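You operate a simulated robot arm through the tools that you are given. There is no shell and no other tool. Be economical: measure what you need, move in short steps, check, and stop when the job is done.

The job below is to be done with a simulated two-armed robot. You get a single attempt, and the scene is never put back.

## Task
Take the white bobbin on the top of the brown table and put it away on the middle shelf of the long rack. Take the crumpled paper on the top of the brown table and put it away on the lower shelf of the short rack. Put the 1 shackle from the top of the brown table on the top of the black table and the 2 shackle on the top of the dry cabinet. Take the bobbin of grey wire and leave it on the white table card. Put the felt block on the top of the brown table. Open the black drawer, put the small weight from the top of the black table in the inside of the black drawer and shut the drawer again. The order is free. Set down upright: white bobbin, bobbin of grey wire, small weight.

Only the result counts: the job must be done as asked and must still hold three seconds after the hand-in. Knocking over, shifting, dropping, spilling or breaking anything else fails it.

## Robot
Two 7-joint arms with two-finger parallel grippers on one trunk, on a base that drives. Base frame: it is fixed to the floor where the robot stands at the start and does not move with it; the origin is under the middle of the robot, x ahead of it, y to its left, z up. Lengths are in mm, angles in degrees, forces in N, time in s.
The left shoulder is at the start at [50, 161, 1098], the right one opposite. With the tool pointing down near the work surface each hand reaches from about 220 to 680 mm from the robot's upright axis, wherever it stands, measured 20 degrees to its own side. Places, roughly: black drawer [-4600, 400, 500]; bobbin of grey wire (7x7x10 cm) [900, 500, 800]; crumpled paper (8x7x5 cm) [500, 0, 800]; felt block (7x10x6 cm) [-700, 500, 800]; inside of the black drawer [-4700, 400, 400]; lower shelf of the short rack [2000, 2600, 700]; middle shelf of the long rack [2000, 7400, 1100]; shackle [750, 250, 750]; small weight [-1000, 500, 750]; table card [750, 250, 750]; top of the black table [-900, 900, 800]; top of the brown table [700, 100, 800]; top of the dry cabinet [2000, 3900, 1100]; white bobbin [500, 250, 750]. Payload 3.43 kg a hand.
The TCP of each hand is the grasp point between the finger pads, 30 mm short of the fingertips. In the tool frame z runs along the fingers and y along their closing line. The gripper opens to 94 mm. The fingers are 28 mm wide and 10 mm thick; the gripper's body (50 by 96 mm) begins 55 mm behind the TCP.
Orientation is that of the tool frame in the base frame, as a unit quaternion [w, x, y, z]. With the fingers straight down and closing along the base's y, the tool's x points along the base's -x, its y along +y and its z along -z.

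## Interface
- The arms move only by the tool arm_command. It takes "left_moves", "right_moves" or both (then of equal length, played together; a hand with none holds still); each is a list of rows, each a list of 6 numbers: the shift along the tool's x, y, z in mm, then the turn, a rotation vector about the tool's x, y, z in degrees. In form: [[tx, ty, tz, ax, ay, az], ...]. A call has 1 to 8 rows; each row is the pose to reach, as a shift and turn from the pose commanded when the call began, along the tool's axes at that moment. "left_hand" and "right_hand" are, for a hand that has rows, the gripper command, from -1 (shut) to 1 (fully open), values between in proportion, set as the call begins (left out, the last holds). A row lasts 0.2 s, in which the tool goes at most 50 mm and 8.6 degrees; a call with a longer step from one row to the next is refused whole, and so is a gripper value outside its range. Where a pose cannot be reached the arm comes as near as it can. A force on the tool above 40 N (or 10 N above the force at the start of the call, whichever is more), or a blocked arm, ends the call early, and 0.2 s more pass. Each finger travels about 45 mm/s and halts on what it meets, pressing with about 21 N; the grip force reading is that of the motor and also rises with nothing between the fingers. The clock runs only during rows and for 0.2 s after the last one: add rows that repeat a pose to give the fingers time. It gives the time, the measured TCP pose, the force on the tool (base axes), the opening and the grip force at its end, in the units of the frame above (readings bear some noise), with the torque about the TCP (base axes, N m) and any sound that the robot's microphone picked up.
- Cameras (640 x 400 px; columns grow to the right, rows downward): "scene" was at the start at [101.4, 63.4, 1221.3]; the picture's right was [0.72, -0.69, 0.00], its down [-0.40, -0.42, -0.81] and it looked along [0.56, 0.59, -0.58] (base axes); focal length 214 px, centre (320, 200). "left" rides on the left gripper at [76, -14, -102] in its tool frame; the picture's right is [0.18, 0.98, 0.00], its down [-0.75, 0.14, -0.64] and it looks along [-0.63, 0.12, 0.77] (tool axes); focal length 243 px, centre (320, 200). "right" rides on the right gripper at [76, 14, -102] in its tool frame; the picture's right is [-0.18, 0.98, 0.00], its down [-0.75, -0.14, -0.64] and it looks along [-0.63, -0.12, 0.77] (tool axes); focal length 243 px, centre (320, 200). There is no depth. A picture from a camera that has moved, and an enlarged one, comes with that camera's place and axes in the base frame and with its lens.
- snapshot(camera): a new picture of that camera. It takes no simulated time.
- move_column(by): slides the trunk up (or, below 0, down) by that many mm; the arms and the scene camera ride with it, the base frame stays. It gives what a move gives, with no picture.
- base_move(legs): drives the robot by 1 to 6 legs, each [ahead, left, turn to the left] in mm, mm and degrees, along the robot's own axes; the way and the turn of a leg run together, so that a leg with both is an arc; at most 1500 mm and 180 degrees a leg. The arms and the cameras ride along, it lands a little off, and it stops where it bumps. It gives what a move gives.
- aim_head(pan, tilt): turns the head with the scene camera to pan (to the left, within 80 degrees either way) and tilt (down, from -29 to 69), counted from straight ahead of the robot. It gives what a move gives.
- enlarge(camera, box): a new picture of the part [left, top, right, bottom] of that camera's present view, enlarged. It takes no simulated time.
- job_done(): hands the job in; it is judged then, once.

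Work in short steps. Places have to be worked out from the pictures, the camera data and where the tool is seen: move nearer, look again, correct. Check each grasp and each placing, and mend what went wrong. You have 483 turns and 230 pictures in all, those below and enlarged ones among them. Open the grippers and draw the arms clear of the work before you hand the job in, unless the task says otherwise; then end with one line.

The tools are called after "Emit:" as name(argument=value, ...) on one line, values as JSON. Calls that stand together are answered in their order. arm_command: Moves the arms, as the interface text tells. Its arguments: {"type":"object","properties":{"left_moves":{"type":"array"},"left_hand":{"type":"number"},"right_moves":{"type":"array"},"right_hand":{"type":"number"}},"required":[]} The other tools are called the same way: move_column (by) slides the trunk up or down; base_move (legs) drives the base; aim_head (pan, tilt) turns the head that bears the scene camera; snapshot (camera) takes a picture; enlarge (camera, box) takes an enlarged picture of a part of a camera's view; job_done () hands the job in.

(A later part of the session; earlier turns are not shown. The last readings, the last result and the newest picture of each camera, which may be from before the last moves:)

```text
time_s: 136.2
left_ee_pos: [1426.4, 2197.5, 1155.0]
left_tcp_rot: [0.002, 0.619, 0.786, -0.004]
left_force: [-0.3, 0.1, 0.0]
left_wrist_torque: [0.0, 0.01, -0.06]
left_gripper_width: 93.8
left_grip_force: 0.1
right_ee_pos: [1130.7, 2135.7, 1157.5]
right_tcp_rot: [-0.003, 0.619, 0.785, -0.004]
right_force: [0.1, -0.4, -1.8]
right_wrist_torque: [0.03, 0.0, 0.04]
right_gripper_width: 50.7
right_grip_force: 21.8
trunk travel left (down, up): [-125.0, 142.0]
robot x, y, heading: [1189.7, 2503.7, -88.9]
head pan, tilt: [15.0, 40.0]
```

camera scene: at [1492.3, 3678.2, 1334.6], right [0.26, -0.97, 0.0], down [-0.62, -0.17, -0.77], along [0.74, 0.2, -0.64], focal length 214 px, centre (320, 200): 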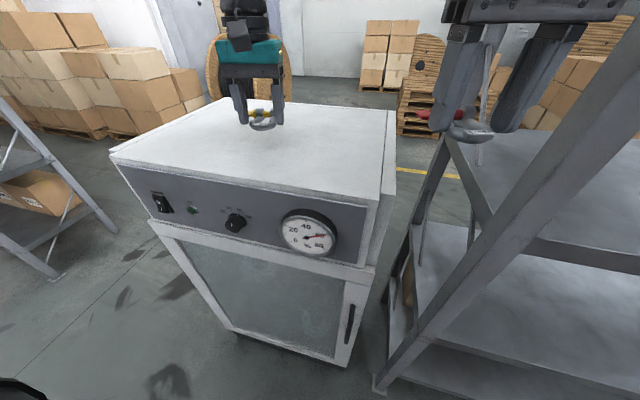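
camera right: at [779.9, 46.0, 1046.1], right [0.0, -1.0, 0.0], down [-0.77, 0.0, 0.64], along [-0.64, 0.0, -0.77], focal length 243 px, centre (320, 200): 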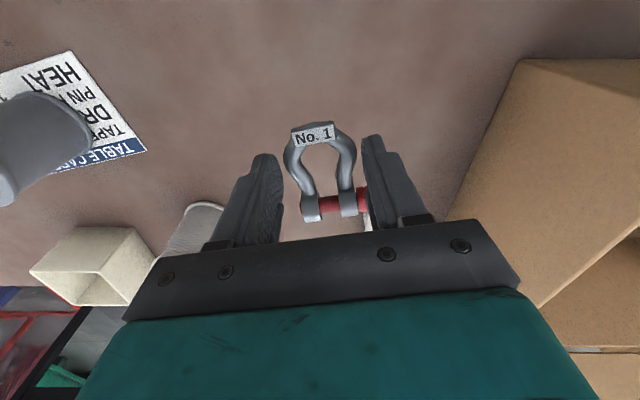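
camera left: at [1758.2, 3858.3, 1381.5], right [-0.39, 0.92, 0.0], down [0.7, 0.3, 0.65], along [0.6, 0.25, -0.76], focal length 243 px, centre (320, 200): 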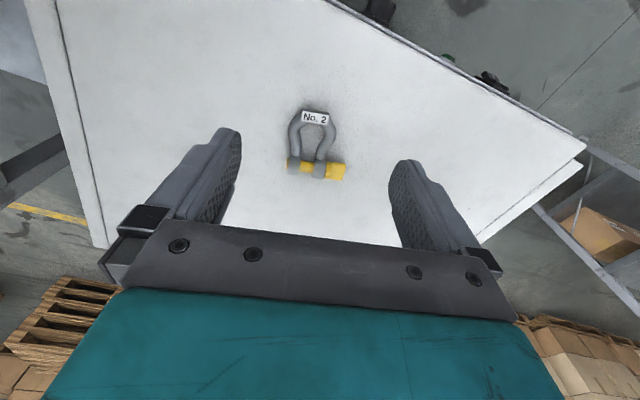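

On with the way south, then a turn to the west.

Emit:
base_move(legs=[[1180, -20, -1.1], [0, 0, -90], [1050, 0, 0]])

Emit:
aim_head(pan=10, tilt=25)

Emit:
snapshot(camera="scene")

```text
time_s: 151.1
left_ee_pos: [-167.5, 1085.3, 1154.9]
left_tcp_rot: [-0.002, 0.995, 0.102, -0.004]
left_force: [0.3, -0.2, 0.1]
left_wrist_torque: [0.03, -0.02, 0.0]
left_gripper_width: 94.2
left_grip_force: 0.1
right_ee_pos: [-220.3, 1380.6, 1156.7]
right_tcp_rot: [-0.005, 0.995, 0.1, 0.0]
right_force: [-0.2, -0.2, -2.1]
right_wrist_torque: [0.0, -0.03, 0.01]
right_gripper_width: 50.8
right_grip_force: 20.3
trunk travel left (down, up): [-125.0, 142.0]
robot x, y, heading: [145.8, 1313.8, 179.7]
head pan, tilt: [15.0, 40.0]
```

```text
time_s: 151.9
left_ee_pos: [-169.1, 1084.9, 1156.0]
left_tcp_rot: [-0.001, 0.995, 0.102, -0.004]
left_force: [-0.2, -0.3, 1.2]
left_wrist_torque: [-0.01, 0.0, -0.01]
left_gripper_width: 93.9
left_grip_force: 0.0
right_ee_pos: [-220.3, 1382.1, 1156.6]
right_tcp_rot: [-0.005, 0.995, 0.101, 0.0]
right_force: [-0.3, 0.2, -1.6]
right_wrist_torque: [0.01, -0.03, 0.02]
right_gripper_width: 50.8
right_grip_force: 21.1
trunk travel left (down, up): [-125.0, 142.0]
robot x, y, heading: [144.6, 1314.3, 179.4]
head pan, tilt: [10.0, 25.0]
```

```text
178 pictures are left
camera scene: at [13.6, 1296.8, 1237.9], right [-0.17, 0.99, 0.0], down [0.42, 0.07, -0.91], along [-0.89, -0.15, -0.42], focal length 214 px, centre (320, 200)
```

scene: 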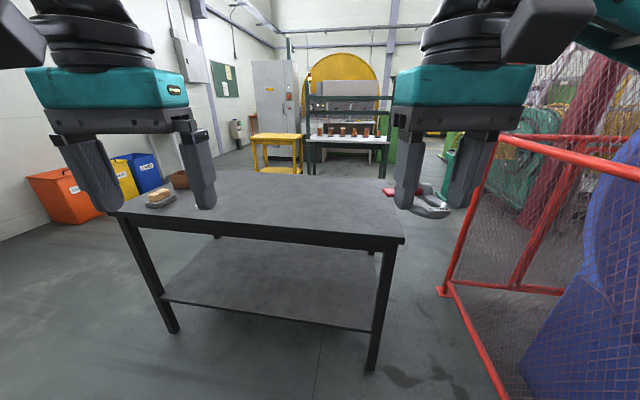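

The black table spans x −635 to −1290, y 268–1480, z≈797, and its middle is free. I drive up so that shackle 1 can go down at about (−800, 1150).

Emit:
base_move(legs=[[425, 210, 0]])

Emit:
aim_head(pan=30, tilt=35)

Emit:
snapshot(camera="scene")

```text
time_s: 154.7
left_ee_pos: [-585.4, 876.2, 1154.8]
left_tcp_rot: [-0.002, 0.994, 0.106, -0.003]
left_force: [-0.2, 0.4, -0.5]
left_wrist_torque: [-0.02, -0.01, 0.02]
left_gripper_width: 94.1
left_grip_force: 0.1
right_ee_pos: [-639.4, 1172.7, 1156.7]
right_tcp_rot: [-0.006, 0.995, 0.104, -0.001]
right_force: [-0.4, 0.3, -2.1]
right_wrist_torque: [0.03, 0.01, -0.02]
right_gripper_width: 50.7
right_grip_force: 20.6
trunk travel left (down, up): [-125.0, 142.0]
robot x, y, heading: [-272.3, 1106.1, 180.0]
head pan, tilt: [10.0, 25.0]
```

```text
time_s: 155.5
left_ee_pos: [-584.2, 876.7, 1155.5]
left_tcp_rot: [-0.001, 0.994, 0.106, -0.005]
left_force: [-0.2, -0.2, -0.1]
left_wrist_torque: [0.03, 0.0, 0.0]
left_gripper_width: 94.0
left_grip_force: 0.0
right_ee_pos: [-637.8, 1173.4, 1157.4]
right_tcp_rot: [-0.005, 0.994, 0.105, -0.001]
right_force: [-0.5, -0.6, -1.9]
right_wrist_torque: [0.0, -0.04, -0.04]
right_gripper_width: 50.5
right_grip_force: 20.9
trunk travel left (down, up): [-125.0, 142.0]
robot x, y, heading: [-271.0, 1105.6, 180.0]
head pan, tilt: [30.0, 35.0]
```

```text
177 pictures are left
camera scene: at [-389.3, 1062.1, 1222.2], right [-0.5, 0.87, 0.0], down [0.5, 0.29, -0.82], along [-0.71, -0.41, -0.57], focal length 214 px, centre (320, 200)
```

scene: 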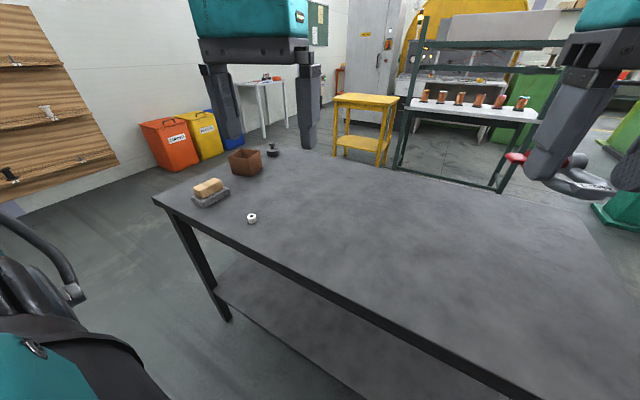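

Shackle 1 goes down at about (−768, 1163), on clear tabletop. I move across and lower most of the way.

Emit:
arm_command(right_moves=[[-35, -5, 10, 0, 0, 0], [-70, -10, 30, 0, 0, 0], [-105, -14, 60, 0, 0, 0], [-129, -17, 100, 0, 0, 0], [-129, -17, 148, 0, 0, 0], [-129, -17, 196, 0, 0, 0], [-129, -17, 244, 0, 0, 0], [-129, -17, 290, 0, 0, 0]])

Emit:
arm_command(right_moves=[[0, 0, 10, 0, 0, 0], [0, 0, 18, 0, 0, 0], [0, 0, 23, 0, 0, 0], [0, 0, 28, 0, 0, 0], [0, 0, 32, 0, 0, 0], [0, 0, 36, 0, 0, 0], [0, 0, 40, 0, 0, 0], [0, 0, 44, 0, 0, 0]])

Emit:
snapshot(camera="right")

```text
time_s: 157.3
left_ee_pos: [-584.4, 876.5, 1155.2]
left_tcp_rot: [-0.002, 0.994, 0.106, -0.004]
left_force: [0.8, -0.7, -0.8]
left_wrist_torque: [0.0, -0.01, -0.02]
left_gripper_width: 93.9
left_grip_force: 0.0
right_ee_pos: [-767.7, 1165.9, 867.4]
right_tcp_rot: [-0.005, 0.995, 0.104, 0.0]
right_force: [0.0, 0.3, -2.7]
right_wrist_torque: [0.01, -0.04, -0.01]
right_gripper_width: 50.7
right_grip_force: 21.3
trunk travel left (down, up): [-125.0, 142.0]
robot x, y, heading: [-274.9, 1102.5, 179.9]
head pan, tilt: [30.0, 35.0]
```

```text
time_s: 158.2
left_ee_pos: [-584.0, 876.4, 1156.6]
left_tcp_rot: [-0.001, 0.994, 0.107, -0.004]
left_force: [0.2, 0.8, -0.1]
left_wrist_torque: [-0.01, -0.01, -0.03]
left_gripper_width: 93.7
left_grip_force: 0.1
right_ee_pos: [-769.1, 1165.6, 850.3]
right_tcp_rot: [-0.002, 0.994, 0.105, -0.006]
right_force: [8.5, 3.6, 15.0]
right_wrist_torque: [-0.2, -0.64, 0.31]
right_gripper_width: 50.6
right_grip_force: 20.9
trunk travel left (down, up): [-125.0, 142.0]
robot x, y, heading: [-274.5, 1104.5, 179.9]
head pan, tilt: [30.0, 35.0]
stopped in row 4 (right hand): the force on the tool passed its limit (the readings are from after the stop); the commanded pose is now the measured one
```

```text
176 pictures are left
camera right: at [-692.0, 1167.1, 951.5], right [0.03, -1.0, 0.0], down [-0.76, -0.02, 0.65], along [-0.65, -0.01, -0.76], focal length 243 px, centre (320, 200)
```

right: 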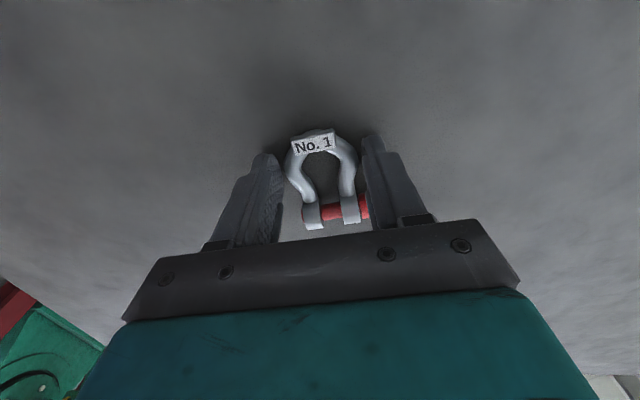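

Contact at z≈850. I release, rise, and look.

Emit:
arm_command(right_moves=[[0, 0, 0, 0, 0, 0], [0, 0, 0, 0, 0, 0], [0, 0, 0, 0, 0, 0], [0, 0, 0, 0, 0, 0]], right_hand=1)

Emit:
arm_command(right_moves=[[0, 0, -30, 0, 0, 0], [0, 0, -75, 0, 0, 0], [0, 0, -120, 0, 0, 0], [20, 0, -160, 0, 0, 0], [50, 0, -195, 0, 0, 0], [80, 0, -230, 0, 0, 0], [110, 0, -265, 0, 0, 0], [130, 0, -300, 0, 0, 0]])

Emit:
snapshot(camera="right")

```text
time_s: 158.9
left_ee_pos: [-583.5, 879.0, 1155.8]
left_tcp_rot: [-0.002, 0.994, 0.106, -0.004]
left_force: [0.1, -1.0, -0.5]
left_wrist_torque: [0.04, -0.01, 0.0]
left_gripper_width: 94.0
left_grip_force: 0.0
right_ee_pos: [-773.2, 1172.4, 851.3]
right_tcp_rot: [-0.007, 0.995, 0.099, -0.007]
right_force: [3.6, 8.1, 9.8]
right_wrist_torque: [-0.17, -0.32, 0.38]
right_gripper_width: 89.2
right_grip_force: 0.1
trunk travel left (down, up): [-125.0, 142.0]
robot x, y, heading: [-270.9, 1106.8, 179.5]
head pan, tilt: [30.0, 35.0]
stopped in row 3 (right hand): the force on the tool passed its limit (the readings are from after the stop); the commanded pose is now the measured one
```

```text
time_s: 160.7
left_ee_pos: [-585.0, 877.9, 1154.7]
left_tcp_rot: [-0.001, 0.994, 0.105, -0.005]
left_force: [0.3, -0.1, 0.1]
left_wrist_torque: [0.03, -0.01, 0.01]
left_gripper_width: 94.0
left_grip_force: 0.1
right_ee_pos: [-639.5, 1192.2, 1145.7]
right_tcp_rot: [-0.007, 0.995, 0.099, -0.007]
right_force: [0.5, 0.4, -0.4]
right_wrist_torque: [0.01, 0.0, -0.01]
right_gripper_width: 94.1
right_grip_force: 0.1
trunk travel left (down, up): [-125.0, 142.0]
robot x, y, heading: [-273.6, 1105.8, 180.0]
head pan, tilt: [30.0, 35.0]
```

```text
175 pictures are left
camera right: at [-561.4, 1191.7, 1246.7], right [0.01, -1.0, -0.01], down [-0.76, -0.02, 0.65], along [-0.65, 0.0, -0.76], focal length 243 px, centre (320, 200)
```

right: 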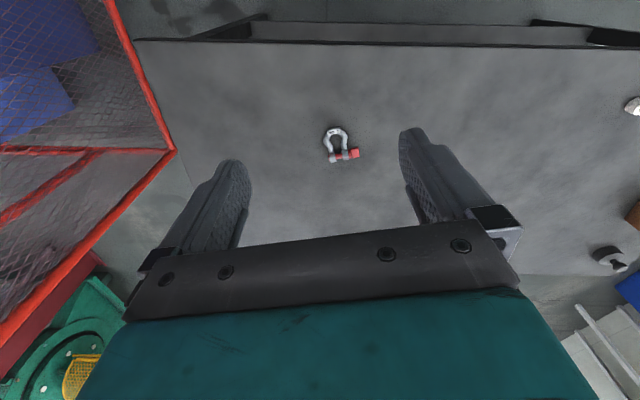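

Shackle 1 lies flat on the black table. Next the felt block and weight, near its left end: I strafe there and look closely.

Emit:
base_move(legs=[[0, 480, 0]])

Emit:
aim_head(pan=10, tilt=40)

Emit:
snapshot(camera="scene")

Emit:
snapshot(camera="left")

```text
time_s: 163.5
left_ee_pos: [-587.6, 399.3, 1156.0]
left_tcp_rot: [-0.001, 0.995, 0.104, -0.005]
left_force: [-0.1, 0.2, -0.5]
left_wrist_torque: [0.0, 0.0, 0.02]
left_gripper_width: 93.8
left_grip_force: 0.1
right_ee_pos: [-640.8, 713.2, 1146.1]
right_tcp_rot: [-0.007, 0.995, 0.099, -0.006]
right_force: [-0.3, 0.2, 0.6]
right_wrist_torque: [0.01, -0.02, -0.01]
right_gripper_width: 94.1
right_grip_force: 0.1
trunk travel left (down, up): [-125.0, 142.0]
robot x, y, heading: [-272.7, 627.2, 179.6]
head pan, tilt: [30.0, 35.0]
```

```text
time_s: 164.3
left_ee_pos: [-585.6, 399.2, 1155.1]
left_tcp_rot: [-0.001, 0.995, 0.104, -0.004]
left_force: [-0.3, -0.2, 0.7]
left_wrist_torque: [0.01, 0.02, 0.02]
left_gripper_width: 93.9
left_grip_force: 0.0
right_ee_pos: [-640.3, 714.7, 1144.6]
right_tcp_rot: [-0.006, 0.995, 0.1, -0.007]
right_force: [0.4, -0.5, -0.4]
right_wrist_torque: [0.01, -0.01, 0.02]
right_gripper_width: 94.1
right_grip_force: 0.1
trunk travel left (down, up): [-125.0, 142.0]
robot x, y, heading: [-276.6, 628.6, 179.9]
head pan, tilt: [10.0, 40.0]
```

```text
174 pictures are left
camera scene: at [-398.0, 613.8, 1214.6], right [-0.17, 0.99, 0.0], down [0.63, 0.11, -0.77], along [-0.75, -0.13, -0.64], focal length 214 px, centre (320, 200)
```

scene: 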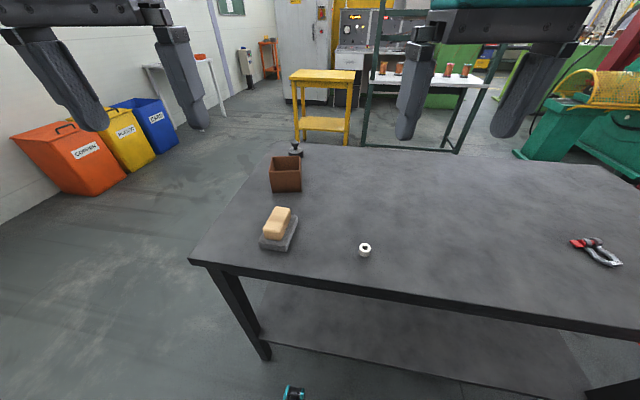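

```text
173 pictures are left
camera left: at [-513.9, 429.4, 1257.8], right [0.38, -0.92, 0.0], down [-0.7, -0.3, 0.65], along [-0.6, -0.25, -0.76], focal length 243 px, centre (320, 200)
```

left: 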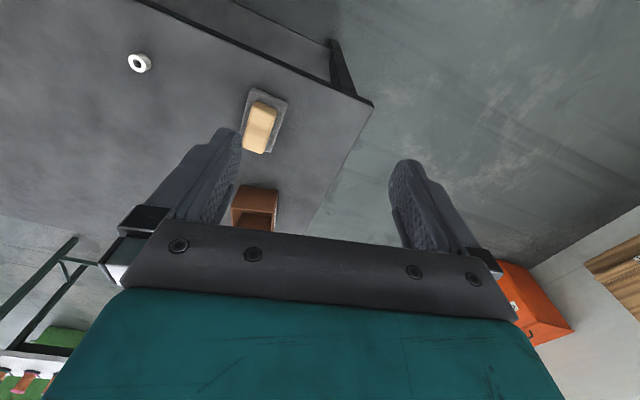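

I enlarge the small items to tell the weight from the rest.

Emit:
enlarge(camera="scene", box=[240, 135, 400, 275])

```text
2.86 times, centred on (320, 205) of scene
camera zoom: at [-398.0, 613.8, 1214.6], right [-0.17, 0.99, 0.0], down [0.63, 0.11, -0.77], along [-0.75, -0.13, -0.64], focal length 613 px, centre (320, 186)
```

zoom: 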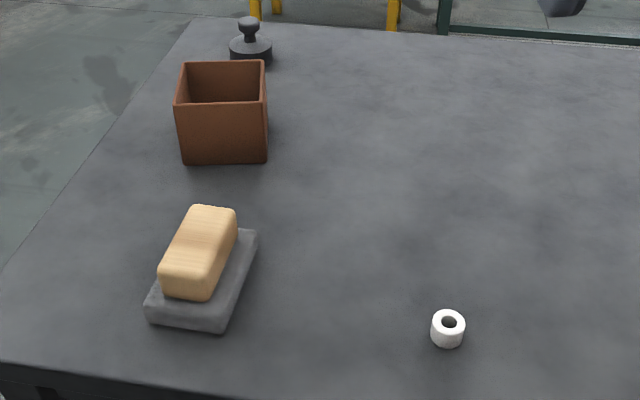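

The dark knobbed piece behind the brown box, at about (−1117, 393), is the weight. The felt block (wood handle on felt) is centred near (−727, 456), long side along x. I shift right 50 mm and bring the left hand over it, square.

Emit:
base_move(legs=[[0, -50, 0]])

Emit:
arm_command(left_moves=[[-25, -5, 10, 0, 0, 6], [-50, -12, 30, 0, 0, 12], [-75, -20, 60, 0, 0, 12], [-95, -28, 95, 0, 0, 12], [-95, -28, 140, 0, 0, 12], [-95, -28, 175, 0, 0, 12], [-95, -28, 175, 0, 0, 12]])

Emit:
snapshot(camera="left")

```text
time_s: 165.3
left_ee_pos: [-586.3, 450.3, 1155.3]
left_tcp_rot: [-0.001, 0.994, 0.105, -0.004]
left_force: [0.3, -0.4, 0.7]
left_wrist_torque: [0.0, -0.01, 0.02]
left_gripper_width: 93.6
left_grip_force: 0.1
right_ee_pos: [-641.6, 765.0, 1144.4]
right_tcp_rot: [-0.006, 0.995, 0.099, -0.007]
right_force: [-0.2, 0.1, 0.6]
right_wrist_torque: [-0.03, 0.01, -0.04]
right_gripper_width: 93.8
right_grip_force: 0.0
trunk travel left (down, up): [-125.0, 142.0]
robot x, y, heading: [-276.0, 676.7, 179.7]
head pan, tilt: [10.0, 40.0]
```

```text
time_s: 166.9
left_ee_pos: [-687.1, 459.8, 982.1]
left_tcp_rot: [-0.001, 1.0, 0.0, -0.005]
left_force: [-0.7, -0.7, -0.4]
left_wrist_torque: [0.0, 0.01, 0.0]
left_gripper_width: 93.8
left_grip_force: 0.0
right_ee_pos: [-641.9, 765.3, 1145.7]
right_tcp_rot: [-0.006, 0.995, 0.099, -0.008]
right_force: [0.4, 0.2, 0.5]
right_wrist_torque: [0.01, 0.0, -0.02]
right_gripper_width: 94.0
right_grip_force: 0.1
trunk travel left (down, up): [-125.0, 142.0]
robot x, y, heading: [-272.4, 674.9, 180.0]
head pan, tilt: [10.0, 40.0]
```

```text
171 pictures are left
camera left: at [-610.7, 472.2, 1083.7], right [0.18, -0.98, 0.0], down [-0.75, -0.14, 0.65], along [-0.64, -0.12, -0.76], focal length 243 px, centre (320, 200)
```

left: 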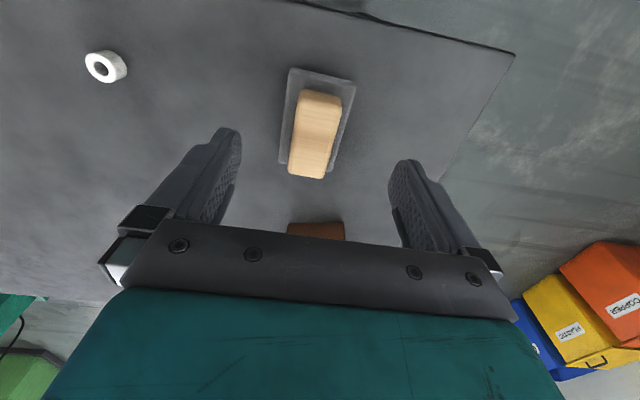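

The handle centre reads (−718, 459). I descend on the wooden handle to z≈878 and close.

Emit:
arm_command(left_moves=[[-15, 0, 30, 0, 0, 0], [-31, 1, 65, 0, 0, 0], [-31, 1, 92, 0, 0, 0], [-31, 1, 102, 0, 0, 0], [-31, 1, 102, 0, 0, 0]])

Emit:
snapshot(camera="left")

```text
time_s: 168.1
left_ee_pos: [-719.8, 455.8, 880.3]
left_tcp_rot: [-0.001, 1.0, 0.0, -0.005]
left_force: [-0.1, -1.2, -0.3]
left_wrist_torque: [0.0, 0.01, 0.02]
left_gripper_width: 93.9
left_grip_force: 0.0
right_ee_pos: [-641.0, 765.0, 1146.4]
right_tcp_rot: [-0.006, 0.995, 0.099, -0.006]
right_force: [0.2, 0.3, -0.2]
right_wrist_torque: [-0.01, 0.01, 0.01]
right_gripper_width: 93.8
right_grip_force: 0.1
trunk travel left (down, up): [-125.0, 142.0]
robot x, y, heading: [-274.7, 679.4, 179.7]
head pan, tilt: [10.0, 40.0]
```

```text
170 pictures are left
camera left: at [-642.5, 469.6, 982.1], right [0.18, -0.98, 0.0], down [-0.75, -0.14, 0.65], along [-0.64, -0.12, -0.76], focal length 243 px, centre (320, 200)
```

left: 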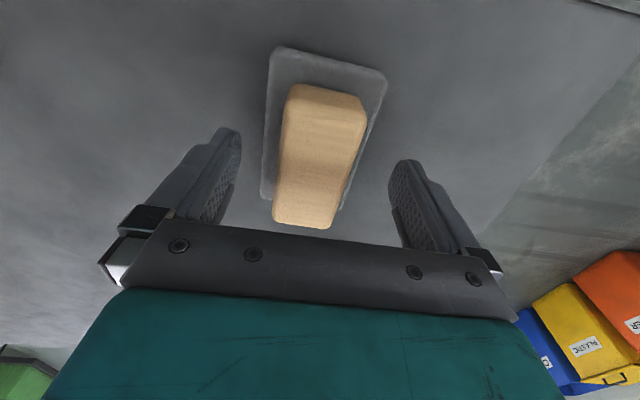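

Aligned. I close on the handle and lift.

Emit:
arm_command(left_moves=[[0, -2, 3, 0, 0, 0], [0, -2, 3, 0, 0, 0], [0, -2, 3, 0, 0, 0], [0, -2, 3, 0, 0, 0], [0, -2, 3, 0, 0, 0], [0, -2, 3, 0, 0, 0], [0, -2, 3, 0, 0, 0]], left_hand=-1)

Emit:
arm_command(left_moves=[[0, 0, -30, 0, 0, 0], [0, 0, -75, 0, 0, 0], [0, 0, -120, 0, 0, 0], [20, 0, -160, 0, 0, 0], [50, 0, -195, 0, 0, 0], [80, 0, -230, 0, 0, 0], [100, 0, -260, 0, 0, 0], [100, 0, -260, 0, 0, 0]])

Emit:
snapshot(camera="left")

```text
time_s: 169.7
left_ee_pos: [-719.4, 458.1, 876.9]
left_tcp_rot: [-0.001, 1.0, -0.001, -0.004]
left_force: [-1.2, 0.5, -0.2]
left_wrist_torque: [0.02, 0.0, -0.06]
left_gripper_width: 44.0
left_grip_force: 20.8
right_ee_pos: [-641.7, 764.0, 1145.5]
right_tcp_rot: [-0.006, 0.995, 0.099, -0.006]
right_force: [0.0, 0.3, -0.1]
right_wrist_torque: [0.02, 0.04, 0.02]
right_gripper_width: 93.5
right_grip_force: 0.2
trunk travel left (down, up): [-125.0, 142.0]
robot x, y, heading: [-274.9, 681.8, 179.9]
head pan, tilt: [10.0, 40.0]
```

```text
time_s: 171.5
left_ee_pos: [-620.9, 458.1, 1137.4]
left_tcp_rot: [-0.001, 1.0, 0.0, -0.004]
left_force: [0.5, 0.4, -0.9]
left_wrist_torque: [0.02, 0.01, -0.01]
left_gripper_width: 44.1
left_grip_force: 21.0
right_ee_pos: [-641.7, 763.8, 1145.6]
right_tcp_rot: [-0.006, 0.995, 0.1, -0.007]
right_force: [-0.6, 0.0, 0.4]
right_wrist_torque: [0.0, 0.03, -0.04]
right_gripper_width: 93.7
right_grip_force: 0.1
trunk travel left (down, up): [-125.0, 142.0]
robot x, y, heading: [-276.1, 679.0, 179.9]
head pan, tilt: [10.0, 40.0]
```

```text
169 pictures are left
camera left: at [-542.5, 472.0, 1239.7], right [0.18, -0.98, 0.0], down [-0.75, -0.14, 0.65], along [-0.64, -0.12, -0.76], focal length 243 px, centre (320, 200)
```

left: 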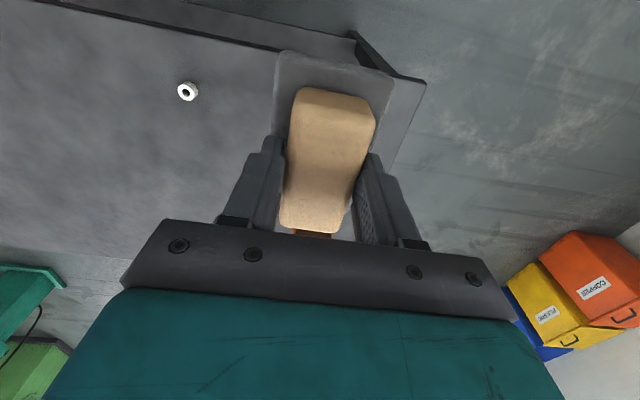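

Felt block is held. I back off the black table, turn round in the gap, and face the brown table's left part.

Emit:
base_move(legs=[[-165, 0, 0], [0, 0, 180]])

Emit:
base_move(legs=[[110, -340, 0]])

Emit:
aim_head(pan=20, tilt=40)

Emit:
snapshot(camera="scene")

```text
time_s: 180.2
left_ee_pos: [238.4, 894.8, 1137.1]
left_tcp_rot: [0.004, 0.004, 1.0, -0.001]
left_force: [0.0, -0.3, -0.4]
left_wrist_torque: [0.01, 0.01, 0.04]
left_gripper_width: 43.8
left_grip_force: 21.3
right_ee_pos: [257.3, 588.9, 1146.3]
right_tcp_rot: [0.006, -0.094, 0.995, -0.006]
right_force: [0.0, 0.4, 0.5]
right_wrist_torque: [-0.01, -0.02, -0.01]
right_gripper_width: 93.8
right_grip_force: 0.0
trunk travel left (down, up): [-125.0, 142.0]
robot x, y, heading: [-112.4, 675.6, -0.7]
head pan, tilt: [10.0, 40.0]
```

```text
time_s: 182.5
left_ee_pos: [343.2, 554.0, 1136.4]
left_tcp_rot: [0.003, 0.002, 1.0, -0.001]
left_force: [-0.4, -0.6, -1.9]
left_wrist_torque: [0.03, 0.01, -0.01]
left_gripper_width: 44.0
left_grip_force: 21.2
right_ee_pos: [363.3, 249.0, 1145.7]
right_tcp_rot: [0.007, -0.096, 0.995, -0.007]
right_force: [0.0, -0.3, -0.5]
right_wrist_torque: [-0.01, 0.0, -0.01]
right_gripper_width: 94.0
right_grip_force: 0.1
trunk travel left (down, up): [-125.0, 142.0]
robot x, y, heading: [-5.7, 338.9, -0.6]
head pan, tilt: [10.0, 40.0]
```

```text
time_s: 183.2
left_ee_pos: [343.4, 555.5, 1138.3]
left_tcp_rot: [0.004, 0.002, 1.0, 0.0]
left_force: [0.5, 0.4, -2.0]
left_wrist_torque: [-0.01, 0.04, 0.0]
left_gripper_width: 43.9
left_grip_force: 20.6
right_ee_pos: [363.1, 249.1, 1144.8]
right_tcp_rot: [0.007, -0.098, 0.995, -0.007]
right_force: [-0.4, -0.5, -0.5]
right_wrist_torque: [-0.03, -0.04, 0.0]
right_gripper_width: 93.9
right_grip_force: 0.1
trunk travel left (down, up): [-125.0, 142.0]
robot x, y, heading: [-1.8, 337.4, -0.4]
head pan, tilt: [20.0, 40.0]
```

```text
168 pictures are left
camera scene: at [117.6, 365.6, 1214.6], right [0.33, -0.94, 0.0], down [-0.61, -0.21, -0.77], along [0.72, 0.26, -0.64], focal length 214 px, centre (320, 200)
```

scene: 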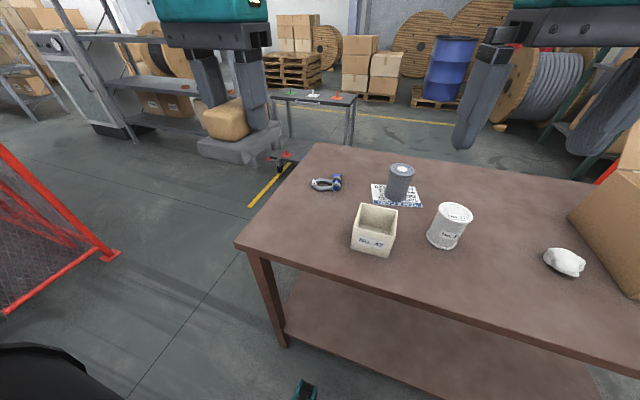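

A clear spot is at about (490, 550). I bring the felt block over it and lower.

Emit:
arm_command(left_moves=[[-45, -1, 0, 0, 0, 0], [-90, -3, 10, 0, 0, 0], [-130, -5, 35, 0, 0, 0], [-147, -5, 80, 0, 0, 0], [-147, -5, 125, 0, 0, 0], [-147, -5, 170, 0, 0, 0], [-147, -5, 215, 0, 0, 0], [-147, -5, 250, 0, 0, 0]])

Emit:
snapshot(camera="scene")

Emit:
arm_command(left_moves=[[0, 0, 10, 0, 0, 0], [0, 0, 16, 0, 0, 0], [0, 0, 20, 0, 0, 0], [0, 0, 24, 0, 0, 0], [0, 0, 28, 0, 0, 0], [0, 0, 32, 0, 0, 0], [0, 0, 36, 0, 0, 0]])

```text
time_s: 185.1
left_ee_pos: [494.2, 549.3, 888.0]
left_tcp_rot: [0.004, 0.003, 1.0, -0.001]
left_force: [-0.1, -0.2, -1.4]
left_wrist_torque: [-0.02, 0.02, -0.02]
left_gripper_width: 44.3
left_grip_force: 20.9
right_ee_pos: [363.3, 249.2, 1145.6]
right_tcp_rot: [0.006, -0.099, 0.995, -0.006]
right_force: [0.0, 0.4, -0.4]
right_wrist_torque: [0.0, 0.02, 0.0]
right_gripper_width: 94.0
right_grip_force: 0.1
trunk travel left (down, up): [-125.0, 142.0]
robot x, y, heading: [-3.9, 338.2, -0.8]
head pan, tilt: [20.0, 40.0]
```

```text
167 pictures are left
camera scene: at [117.8, 365.8, 1214.6], right [0.34, -0.94, 0.0], down [-0.61, -0.22, -0.77], along [0.72, 0.26, -0.64], focal length 214 px, centre (320, 200)
```

scene: 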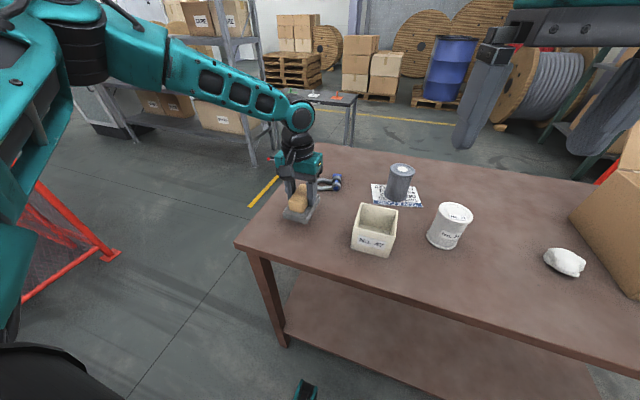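

```text
time_s: 186.7
left_ee_pos: [493.3, 548.5, 856.6]
left_tcp_rot: [0.009, 0.002, 1.0, -0.002]
left_force: [0.1, 1.3, 20.7]
left_wrist_torque: [0.08, 0.45, -0.03]
left_gripper_width: 44.0
left_grip_force: 20.7
right_ee_pos: [362.1, 247.2, 1146.2]
right_tcp_rot: [0.008, -0.096, 0.995, -0.006]
right_force: [0.4, 0.4, -0.4]
right_wrist_torque: [0.0, -0.01, 0.03]
right_gripper_width: 93.9
right_grip_force: 0.0
trunk travel left (down, up): [-125.0, 142.0]
robot x, y, heading: [-3.6, 338.4, -0.6]
head pan, tilt: [20.0, 40.0]
```

The block is down (20 N). I release and rise, then check.

Emit:
arm_command(left_moves=[[0, 0, -4, 0, 0, 0], [0, 0, -4, 0, 0, 0], [0, 0, -4, 0, 0, 0], [0, 0, -4, 0, 0, 0]], left_hand=1)

Emit:
arm_command(left_moves=[[0, 0, -40, 0, 0, 0], [0, 0, -85, 0, 0, 0], [0, 0, -130, 0, 0, 0], [20, 0, -170, 0, 0, 0], [45, 0, -210, 0, 0, 0], [70, 0, -245, 0, 0, 0], [100, 0, -275, 0, 0, 0]])

Emit:
snapshot(camera="scene")

Emit:
snapshot(camera="right")

```text
time_s: 187.7
left_ee_pos: [492.3, 548.6, 856.3]
left_tcp_rot: [0.005, 0.002, 1.0, -0.001]
left_force: [-0.1, 0.5, 0.1]
left_wrist_torque: [0.03, 0.03, -0.01]
left_gripper_width: 94.2
left_grip_force: 0.1
right_ee_pos: [362.8, 248.6, 1145.9]
right_tcp_rot: [0.007, -0.097, 0.995, -0.006]
right_force: [-0.7, 0.3, -0.2]
right_wrist_torque: [-0.03, -0.01, -0.01]
right_gripper_width: 93.7
right_grip_force: 0.1
trunk travel left (down, up): [-125.0, 142.0]
robot x, y, heading: [-5.6, 338.5, -0.4]
head pan, tilt: [20.0, 40.0]
```

```text
time_s: 189.2
left_ee_pos: [386.3, 550.8, 1132.3]
left_tcp_rot: [0.004, 0.002, 1.0, -0.001]
left_force: [-0.4, -0.1, 0.2]
left_wrist_torque: [0.02, -0.04, 0.04]
left_gripper_width: 93.9
left_grip_force: 0.0
right_ee_pos: [362.1, 249.6, 1145.7]
right_tcp_rot: [0.007, -0.098, 0.995, -0.006]
right_force: [-0.3, 0.4, -0.3]
right_wrist_torque: [0.0, 0.0, 0.0]
right_gripper_width: 94.0
right_grip_force: 0.0
trunk travel left (down, up): [-125.0, 142.0]
robot x, y, heading: [-0.2, 337.1, -0.3]
head pan, tilt: [20.0, 40.0]
```

```text
166 pictures are left
camera scene: at [116.9, 365.7, 1214.7], right [0.34, -0.94, 0.0], down [-0.6, -0.22, -0.77], along [0.72, 0.26, -0.64], focal length 214 px, centre (320, 200)
```

scene: 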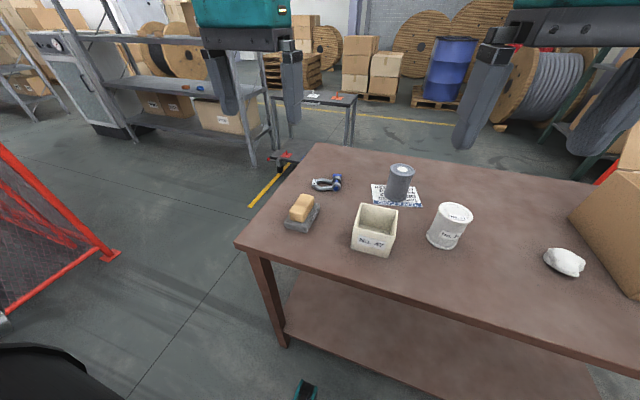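

```text
165 pictures are left
camera right: at [282.0, 249.0, 1246.6], right [-0.01, 1.0, -0.01], down [0.76, 0.01, 0.65], along [0.65, 0.0, -0.76], focal length 243 px, centre (320, 200)
```

right: 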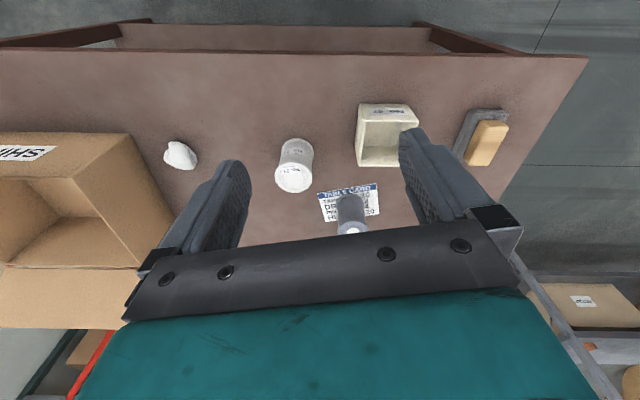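

The felt block is in place. For the shelves I'll want a tilted hand, so I plan to grip the white bobbin with the left hand pitched about 45° forward, and the paper with the right. I strafe right so both are in reach.

Emit:
base_move(legs=[[0, -345, 0.5]])

Emit:
aim_head(pan=0, tilt=40)

Emit:
snapshot(camera="scene")

Emit:
snapshot(camera="left")

Emit:
snapshot(camera="right")

```text
time_s: 191.5
left_ee_pos: [384.6, 206.3, 1132.5]
left_tcp_rot: [0.005, -0.001, 1.0, -0.001]
left_force: [0.5, 0.1, -0.1]
left_wrist_torque: [0.0, 0.04, 0.0]
left_gripper_width: 94.1
left_grip_force: 0.0
right_ee_pos: [362.0, -95.8, 1144.2]
right_tcp_rot: [0.007, -0.101, 0.995, -0.006]
right_force: [0.9, 0.5, -0.3]
right_wrist_torque: [0.03, -0.02, -0.03]
right_gripper_width: 94.0
right_grip_force: 0.1
trunk travel left (down, up): [-125.0, 142.0]
robot x, y, heading: [-2.5, -7.5, -0.2]
head pan, tilt: [20.0, 40.0]
```

```text
time_s: 192.3
left_ee_pos: [385.3, 205.9, 1131.1]
left_tcp_rot: [0.005, -0.001, 1.0, 0.0]
left_force: [0.1, -0.2, 0.0]
left_wrist_torque: [0.0, -0.04, -0.01]
left_gripper_width: 94.1
left_grip_force: 0.0
right_ee_pos: [362.1, -96.9, 1145.9]
right_tcp_rot: [0.007, -0.1, 0.995, -0.007]
right_force: [0.6, 0.8, -0.9]
right_wrist_torque: [0.02, 0.02, 0.01]
right_gripper_width: 93.9
right_grip_force: 0.0
trunk travel left (down, up): [-125.0, 142.0]
robot x, y, heading: [-3.7, -11.5, -0.2]
head pan, tilt: [0.0, 40.0]
```

```text
164 pictures are left
camera scene: at [120.7, -9.5, 1214.6], right [0.0, -1.0, 0.0], down [-0.64, 0.0, -0.77], along [0.77, 0.0, -0.64], focal length 214 px, centre (320, 200)
```

scene: 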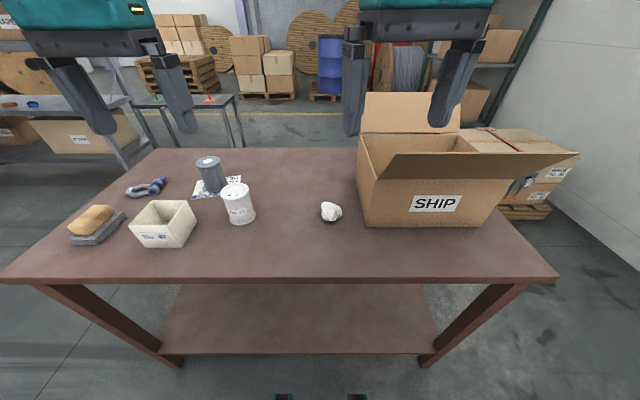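

```text
163 pictures are left
camera left: at [308.7, 192.2, 1234.3], right [-0.19, 0.98, 0.0], down [0.75, 0.14, 0.65], along [0.64, 0.12, -0.76], focal length 243 px, centre (320, 200)
```

left: 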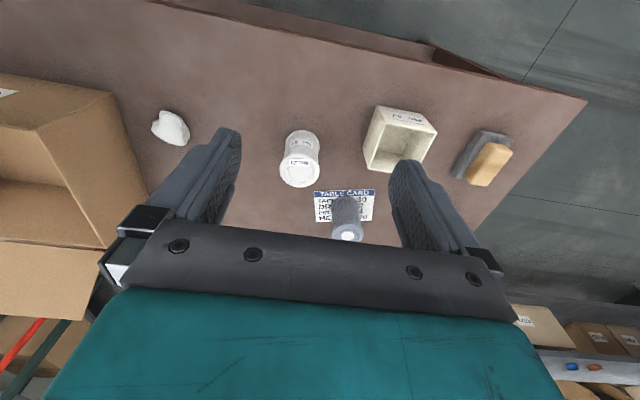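

```text
162 pictures are left
camera right: at [281.5, -96.1, 1246.4], right [-0.01, 1.0, -0.01], down [0.76, 0.02, 0.65], along [0.65, 0.0, -0.76], focal length 243 px, centre (320, 200)
```

right: 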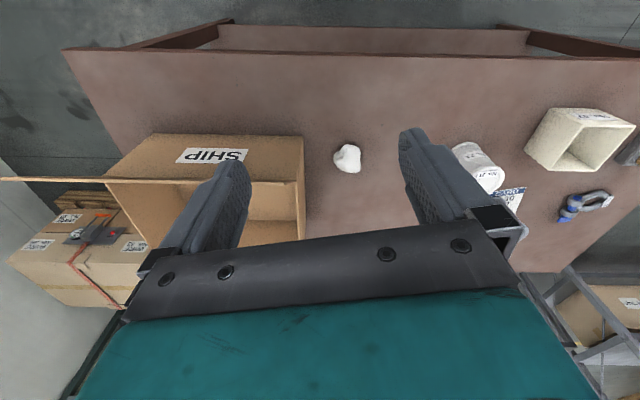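

I enlarge the bobbin to measure its width and place well.

Emit:
enlarge(camera="scene", box=[200, 160, 360, 260])

Emit:
enlarge(camera="left", box=[260, 110, 380, 210])

```text
4.00 times, centred on (280, 210) of scene
camera zoom: at [120.7, -9.5, 1214.6], right [0.0, -1.0, 0.0], down [-0.64, 0.0, -0.77], along [0.77, 0.0, -0.64], focal length 858 px, centre (480, 160)
```

zoom: 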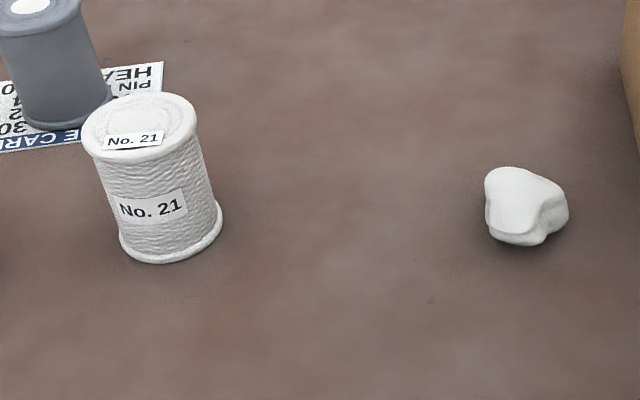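

```text
4.00 times, centred on (320, 160) of left
camera zoom: at [308.7, 192.2, 1234.3], right [-0.19, 0.98, 0.0], down [0.75, 0.14, 0.65], along [0.64, 0.12, -0.76], focal length 970 px, centre (320, 360)
```

zoom: 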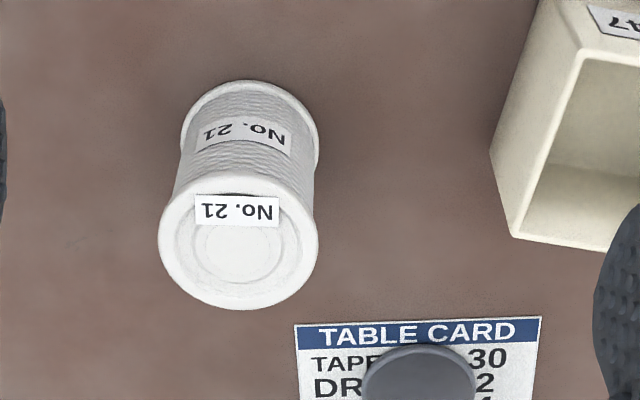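

The bobbin's top centre triangulates to (543, 201, 891), 72 mm wide. I pitch the left hand 45° while bringing it to a pre-grasp pose behind it.

Emit:
arm_command(left_moves=[[-13, -1, 28, 0, -7.5, 0], [-27, -2, 57, 0, -15, 0], [-40, -3, 85, 0, -22.5, 0], [-53, -4, 114, 0, -30, 0], [-67, -5, 142, 0, -37.5, 0], [-80, -5, 171, 0, -45, 0], [-80, -5, 189, 0, -45, 0], [-80, -5, 189, 0, -45, 0]])

Emit:
snapshot(camera="left")

Emit:
snapshot(camera="scene")

```text
time_s: 194.1
left_ee_pos: [467.7, 201.7, 942.6]
left_tcp_rot: [0.387, -0.001, 0.922, 0.0]
left_force: [0.1, -0.1, 0.6]
left_wrist_torque: [-0.02, -0.01, 0.01]
left_gripper_width: 93.9
left_grip_force: 0.1
right_ee_pos: [362.1, -96.4, 1145.8]
right_tcp_rot: [0.006, -0.1, 0.995, -0.006]
right_force: [-0.5, 0.6, -0.2]
right_wrist_torque: [-0.01, 0.02, 0.03]
right_gripper_width: 94.0
right_grip_force: 0.1
trunk travel left (down, up): [-125.0, 142.0]
robot x, y, heading: [-3.2, -8.7, 0.3]
head pan, tilt: [0.0, 40.0]
```

```text
159 pictures are left
camera left: at [340.9, 187.3, 960.9], right [-0.13, 0.98, -0.13], down [0.07, 0.14, 0.99], along [0.99, 0.12, -0.09], focal length 243 px, centre (320, 200)
```

left: 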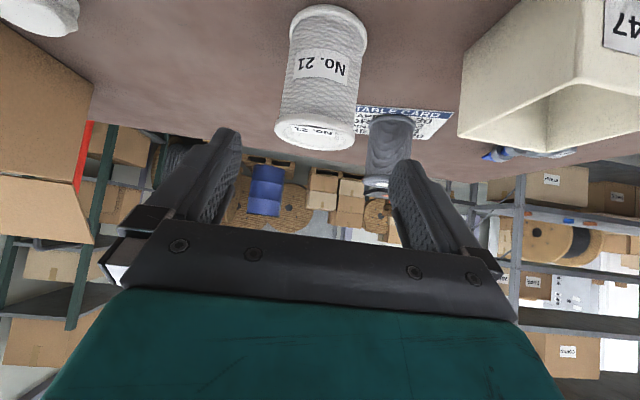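

```text
158 pictures are left
camera scene: at [120.7, -9.6, 1214.6], right [0.0, -1.0, 0.0], down [-0.64, 0.0, -0.77], along [0.77, 0.0, -0.64], focal length 214 px, centre (320, 200)
```

scene: 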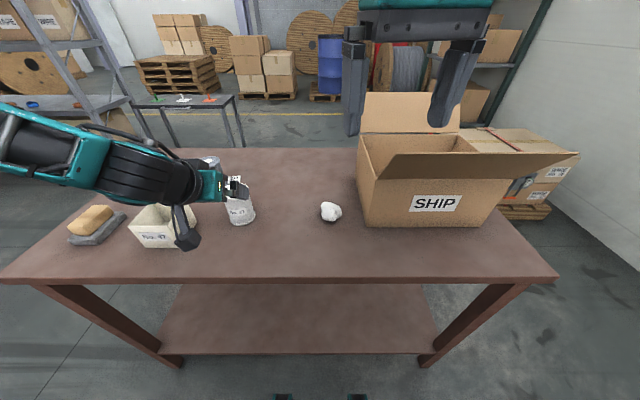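

The pose works and the hand is aligned in y. I advance along the fingers by about 111 mm to TCP (545, 201, 862).

Emit:
arm_command(left_moves=[[1, 1, 30, 0, 0, 0], [2, 1, 60, 0, 0, 0], [3, 1, 90, 0, 0, 0], [3, 1, 111, 0, 0, 0], [3, 1, 111, 0, 0, 0]])

Emit:
snapshot(camera="left")

Emit:
enlarge(camera="scene", box=[100, 120, 300, 260])

```text
time_s: 195.3
left_ee_pos: [543.3, 200.6, 863.6]
left_tcp_rot: [0.387, -0.001, 0.922, -0.001]
left_force: [0.1, 0.8, 0.4]
left_wrist_torque: [0.02, 0.0, 0.0]
left_gripper_width: 94.1
left_grip_force: 0.0
right_ee_pos: [361.4, -95.3, 1145.7]
right_tcp_rot: [0.008, -0.1, 0.995, -0.006]
right_force: [-1.0, -0.1, -0.4]
right_wrist_torque: [-0.02, -0.02, 0.0]
right_gripper_width: 93.9
right_grip_force: 0.1
trunk travel left (down, up): [-125.0, 142.0]
robot x, y, heading: [-6.7, -8.2, 0.1]
head pan, tilt: [0.0, 40.0]
```

```text
157 pictures are left
camera left: at [418.2, 186.8, 881.9], right [-0.13, 0.98, -0.13], down [0.07, 0.14, 0.99], along [0.99, 0.12, -0.09], focal length 243 px, centre (320, 200)
```

left: 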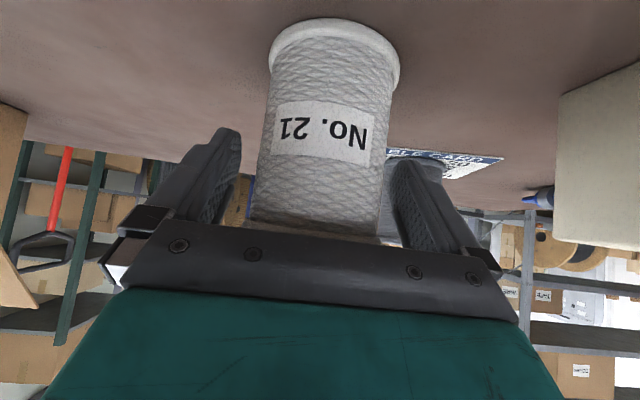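

```text
2.86 times, centred on (200, 190) of scene
camera zoom: at [120.7, -9.6, 1214.6], right [0.0, -1.0, 0.0], down [-0.64, 0.0, -0.77], along [0.77, 0.0, -0.64], focal length 613 px, centre (663, 229)
```

zoom: 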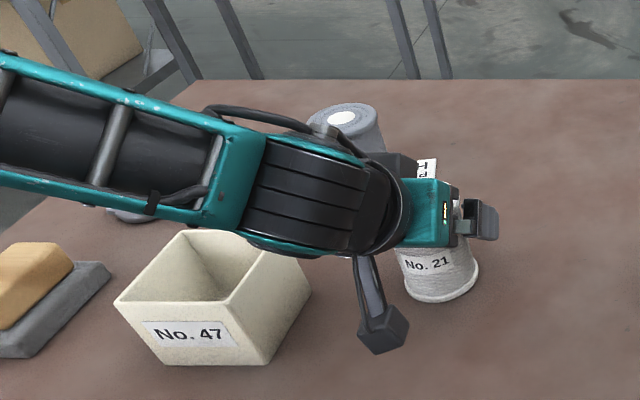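

The bobbin sits between the fingers. I close, then lift straight up.

Emit:
arm_command(left_moves=[[0, 0, 0, 0, 0, 0], [0, 0, 0, 0, 0, 0], [0, 0, 0, 0, 0, 0], [0, 0, 0, 0, 0, 0]], left_hand=-1)

Emit:
arm_command(left_moves=[[-21, 0, -21, 0, 0, 0], [-50, 0, -49, 0, 0, 0], [-80, 0, -78, 0, 0, 0], [-110, 0, -110, 0, 0, 0], [-135, 0, -145, 0, 0, 0], [-150, 0, -180, 0, 0, 0], [-150, 0, -180, 0, 0, 0]])

Emit:
snapshot(camera="left")

Emit:
snapshot(camera="scene")

```text
time_s: 196.3
left_ee_pos: [544.5, 201.4, 864.0]
left_tcp_rot: [0.387, -0.001, 0.922, -0.001]
left_force: [0.6, -0.9, 0.7]
left_wrist_torque: [0.0, -0.04, 0.0]
left_gripper_width: 71.1
left_grip_force: 20.7
right_ee_pos: [361.8, -96.7, 1145.4]
right_tcp_rot: [0.007, -0.1, 0.995, -0.006]
right_force: [-0.2, -0.5, -0.1]
right_wrist_torque: [0.01, 0.03, 0.01]
right_gripper_width: 94.0
right_grip_force: 0.1
trunk travel left (down, up): [-125.0, 142.0]
robot x, y, heading: [-4.3, -10.0, -0.0]
head pan, tilt: [0.0, 40.0]
```

```text
time_s: 197.9
left_ee_pos: [517.6, 203.6, 1096.4]
left_tcp_rot: [0.386, -0.002, 0.922, 0.001]
left_force: [0.0, 1.0, -1.1]
left_wrist_torque: [-0.03, -0.01, 0.0]
left_gripper_width: 71.1
left_grip_force: 20.4
right_ee_pos: [361.3, -95.0, 1146.4]
right_tcp_rot: [0.007, -0.1, 0.995, -0.007]
right_force: [-0.2, -0.1, -0.2]
right_wrist_torque: [0.0, 0.01, -0.01]
right_gripper_width: 94.0
right_grip_force: 0.2
trunk travel left (down, up): [-125.0, 142.0]
robot x, y, heading: [-3.7, -10.0, -0.1]
head pan, tilt: [0.0, 40.0]
```

```text
155 pictures are left
camera left: at [391.2, 188.2, 1115.5], right [-0.13, 0.98, -0.13], down [0.07, 0.14, 0.99], along [0.99, 0.12, -0.09], focal length 243 px, centre (320, 200)
```

left: 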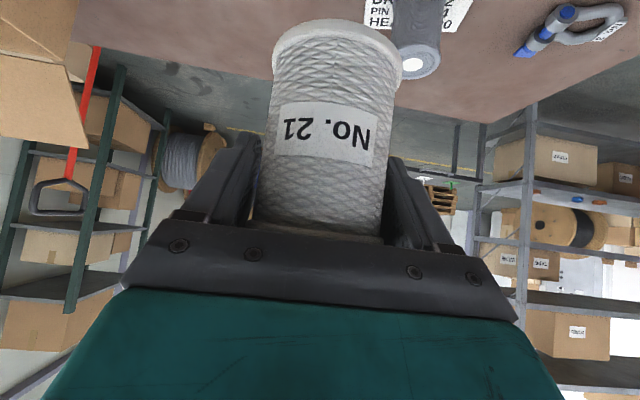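

```text
154 pictures are left
camera scene: at [121.0, -9.5, 1214.6], right [0.0, -1.0, 0.0], down [-0.64, 0.0, -0.77], along [0.77, 0.0, -0.64], focal length 214 px, centre (320, 200)
```

scene: 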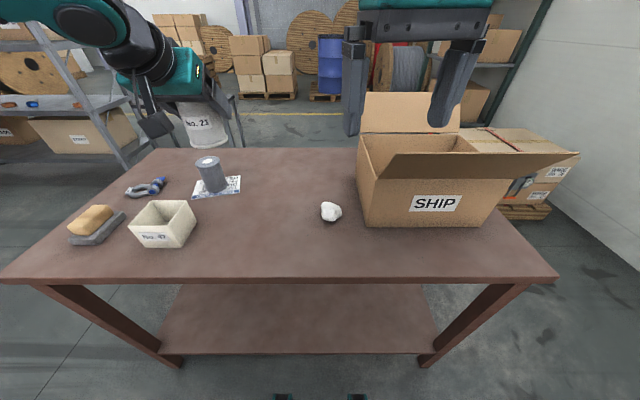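

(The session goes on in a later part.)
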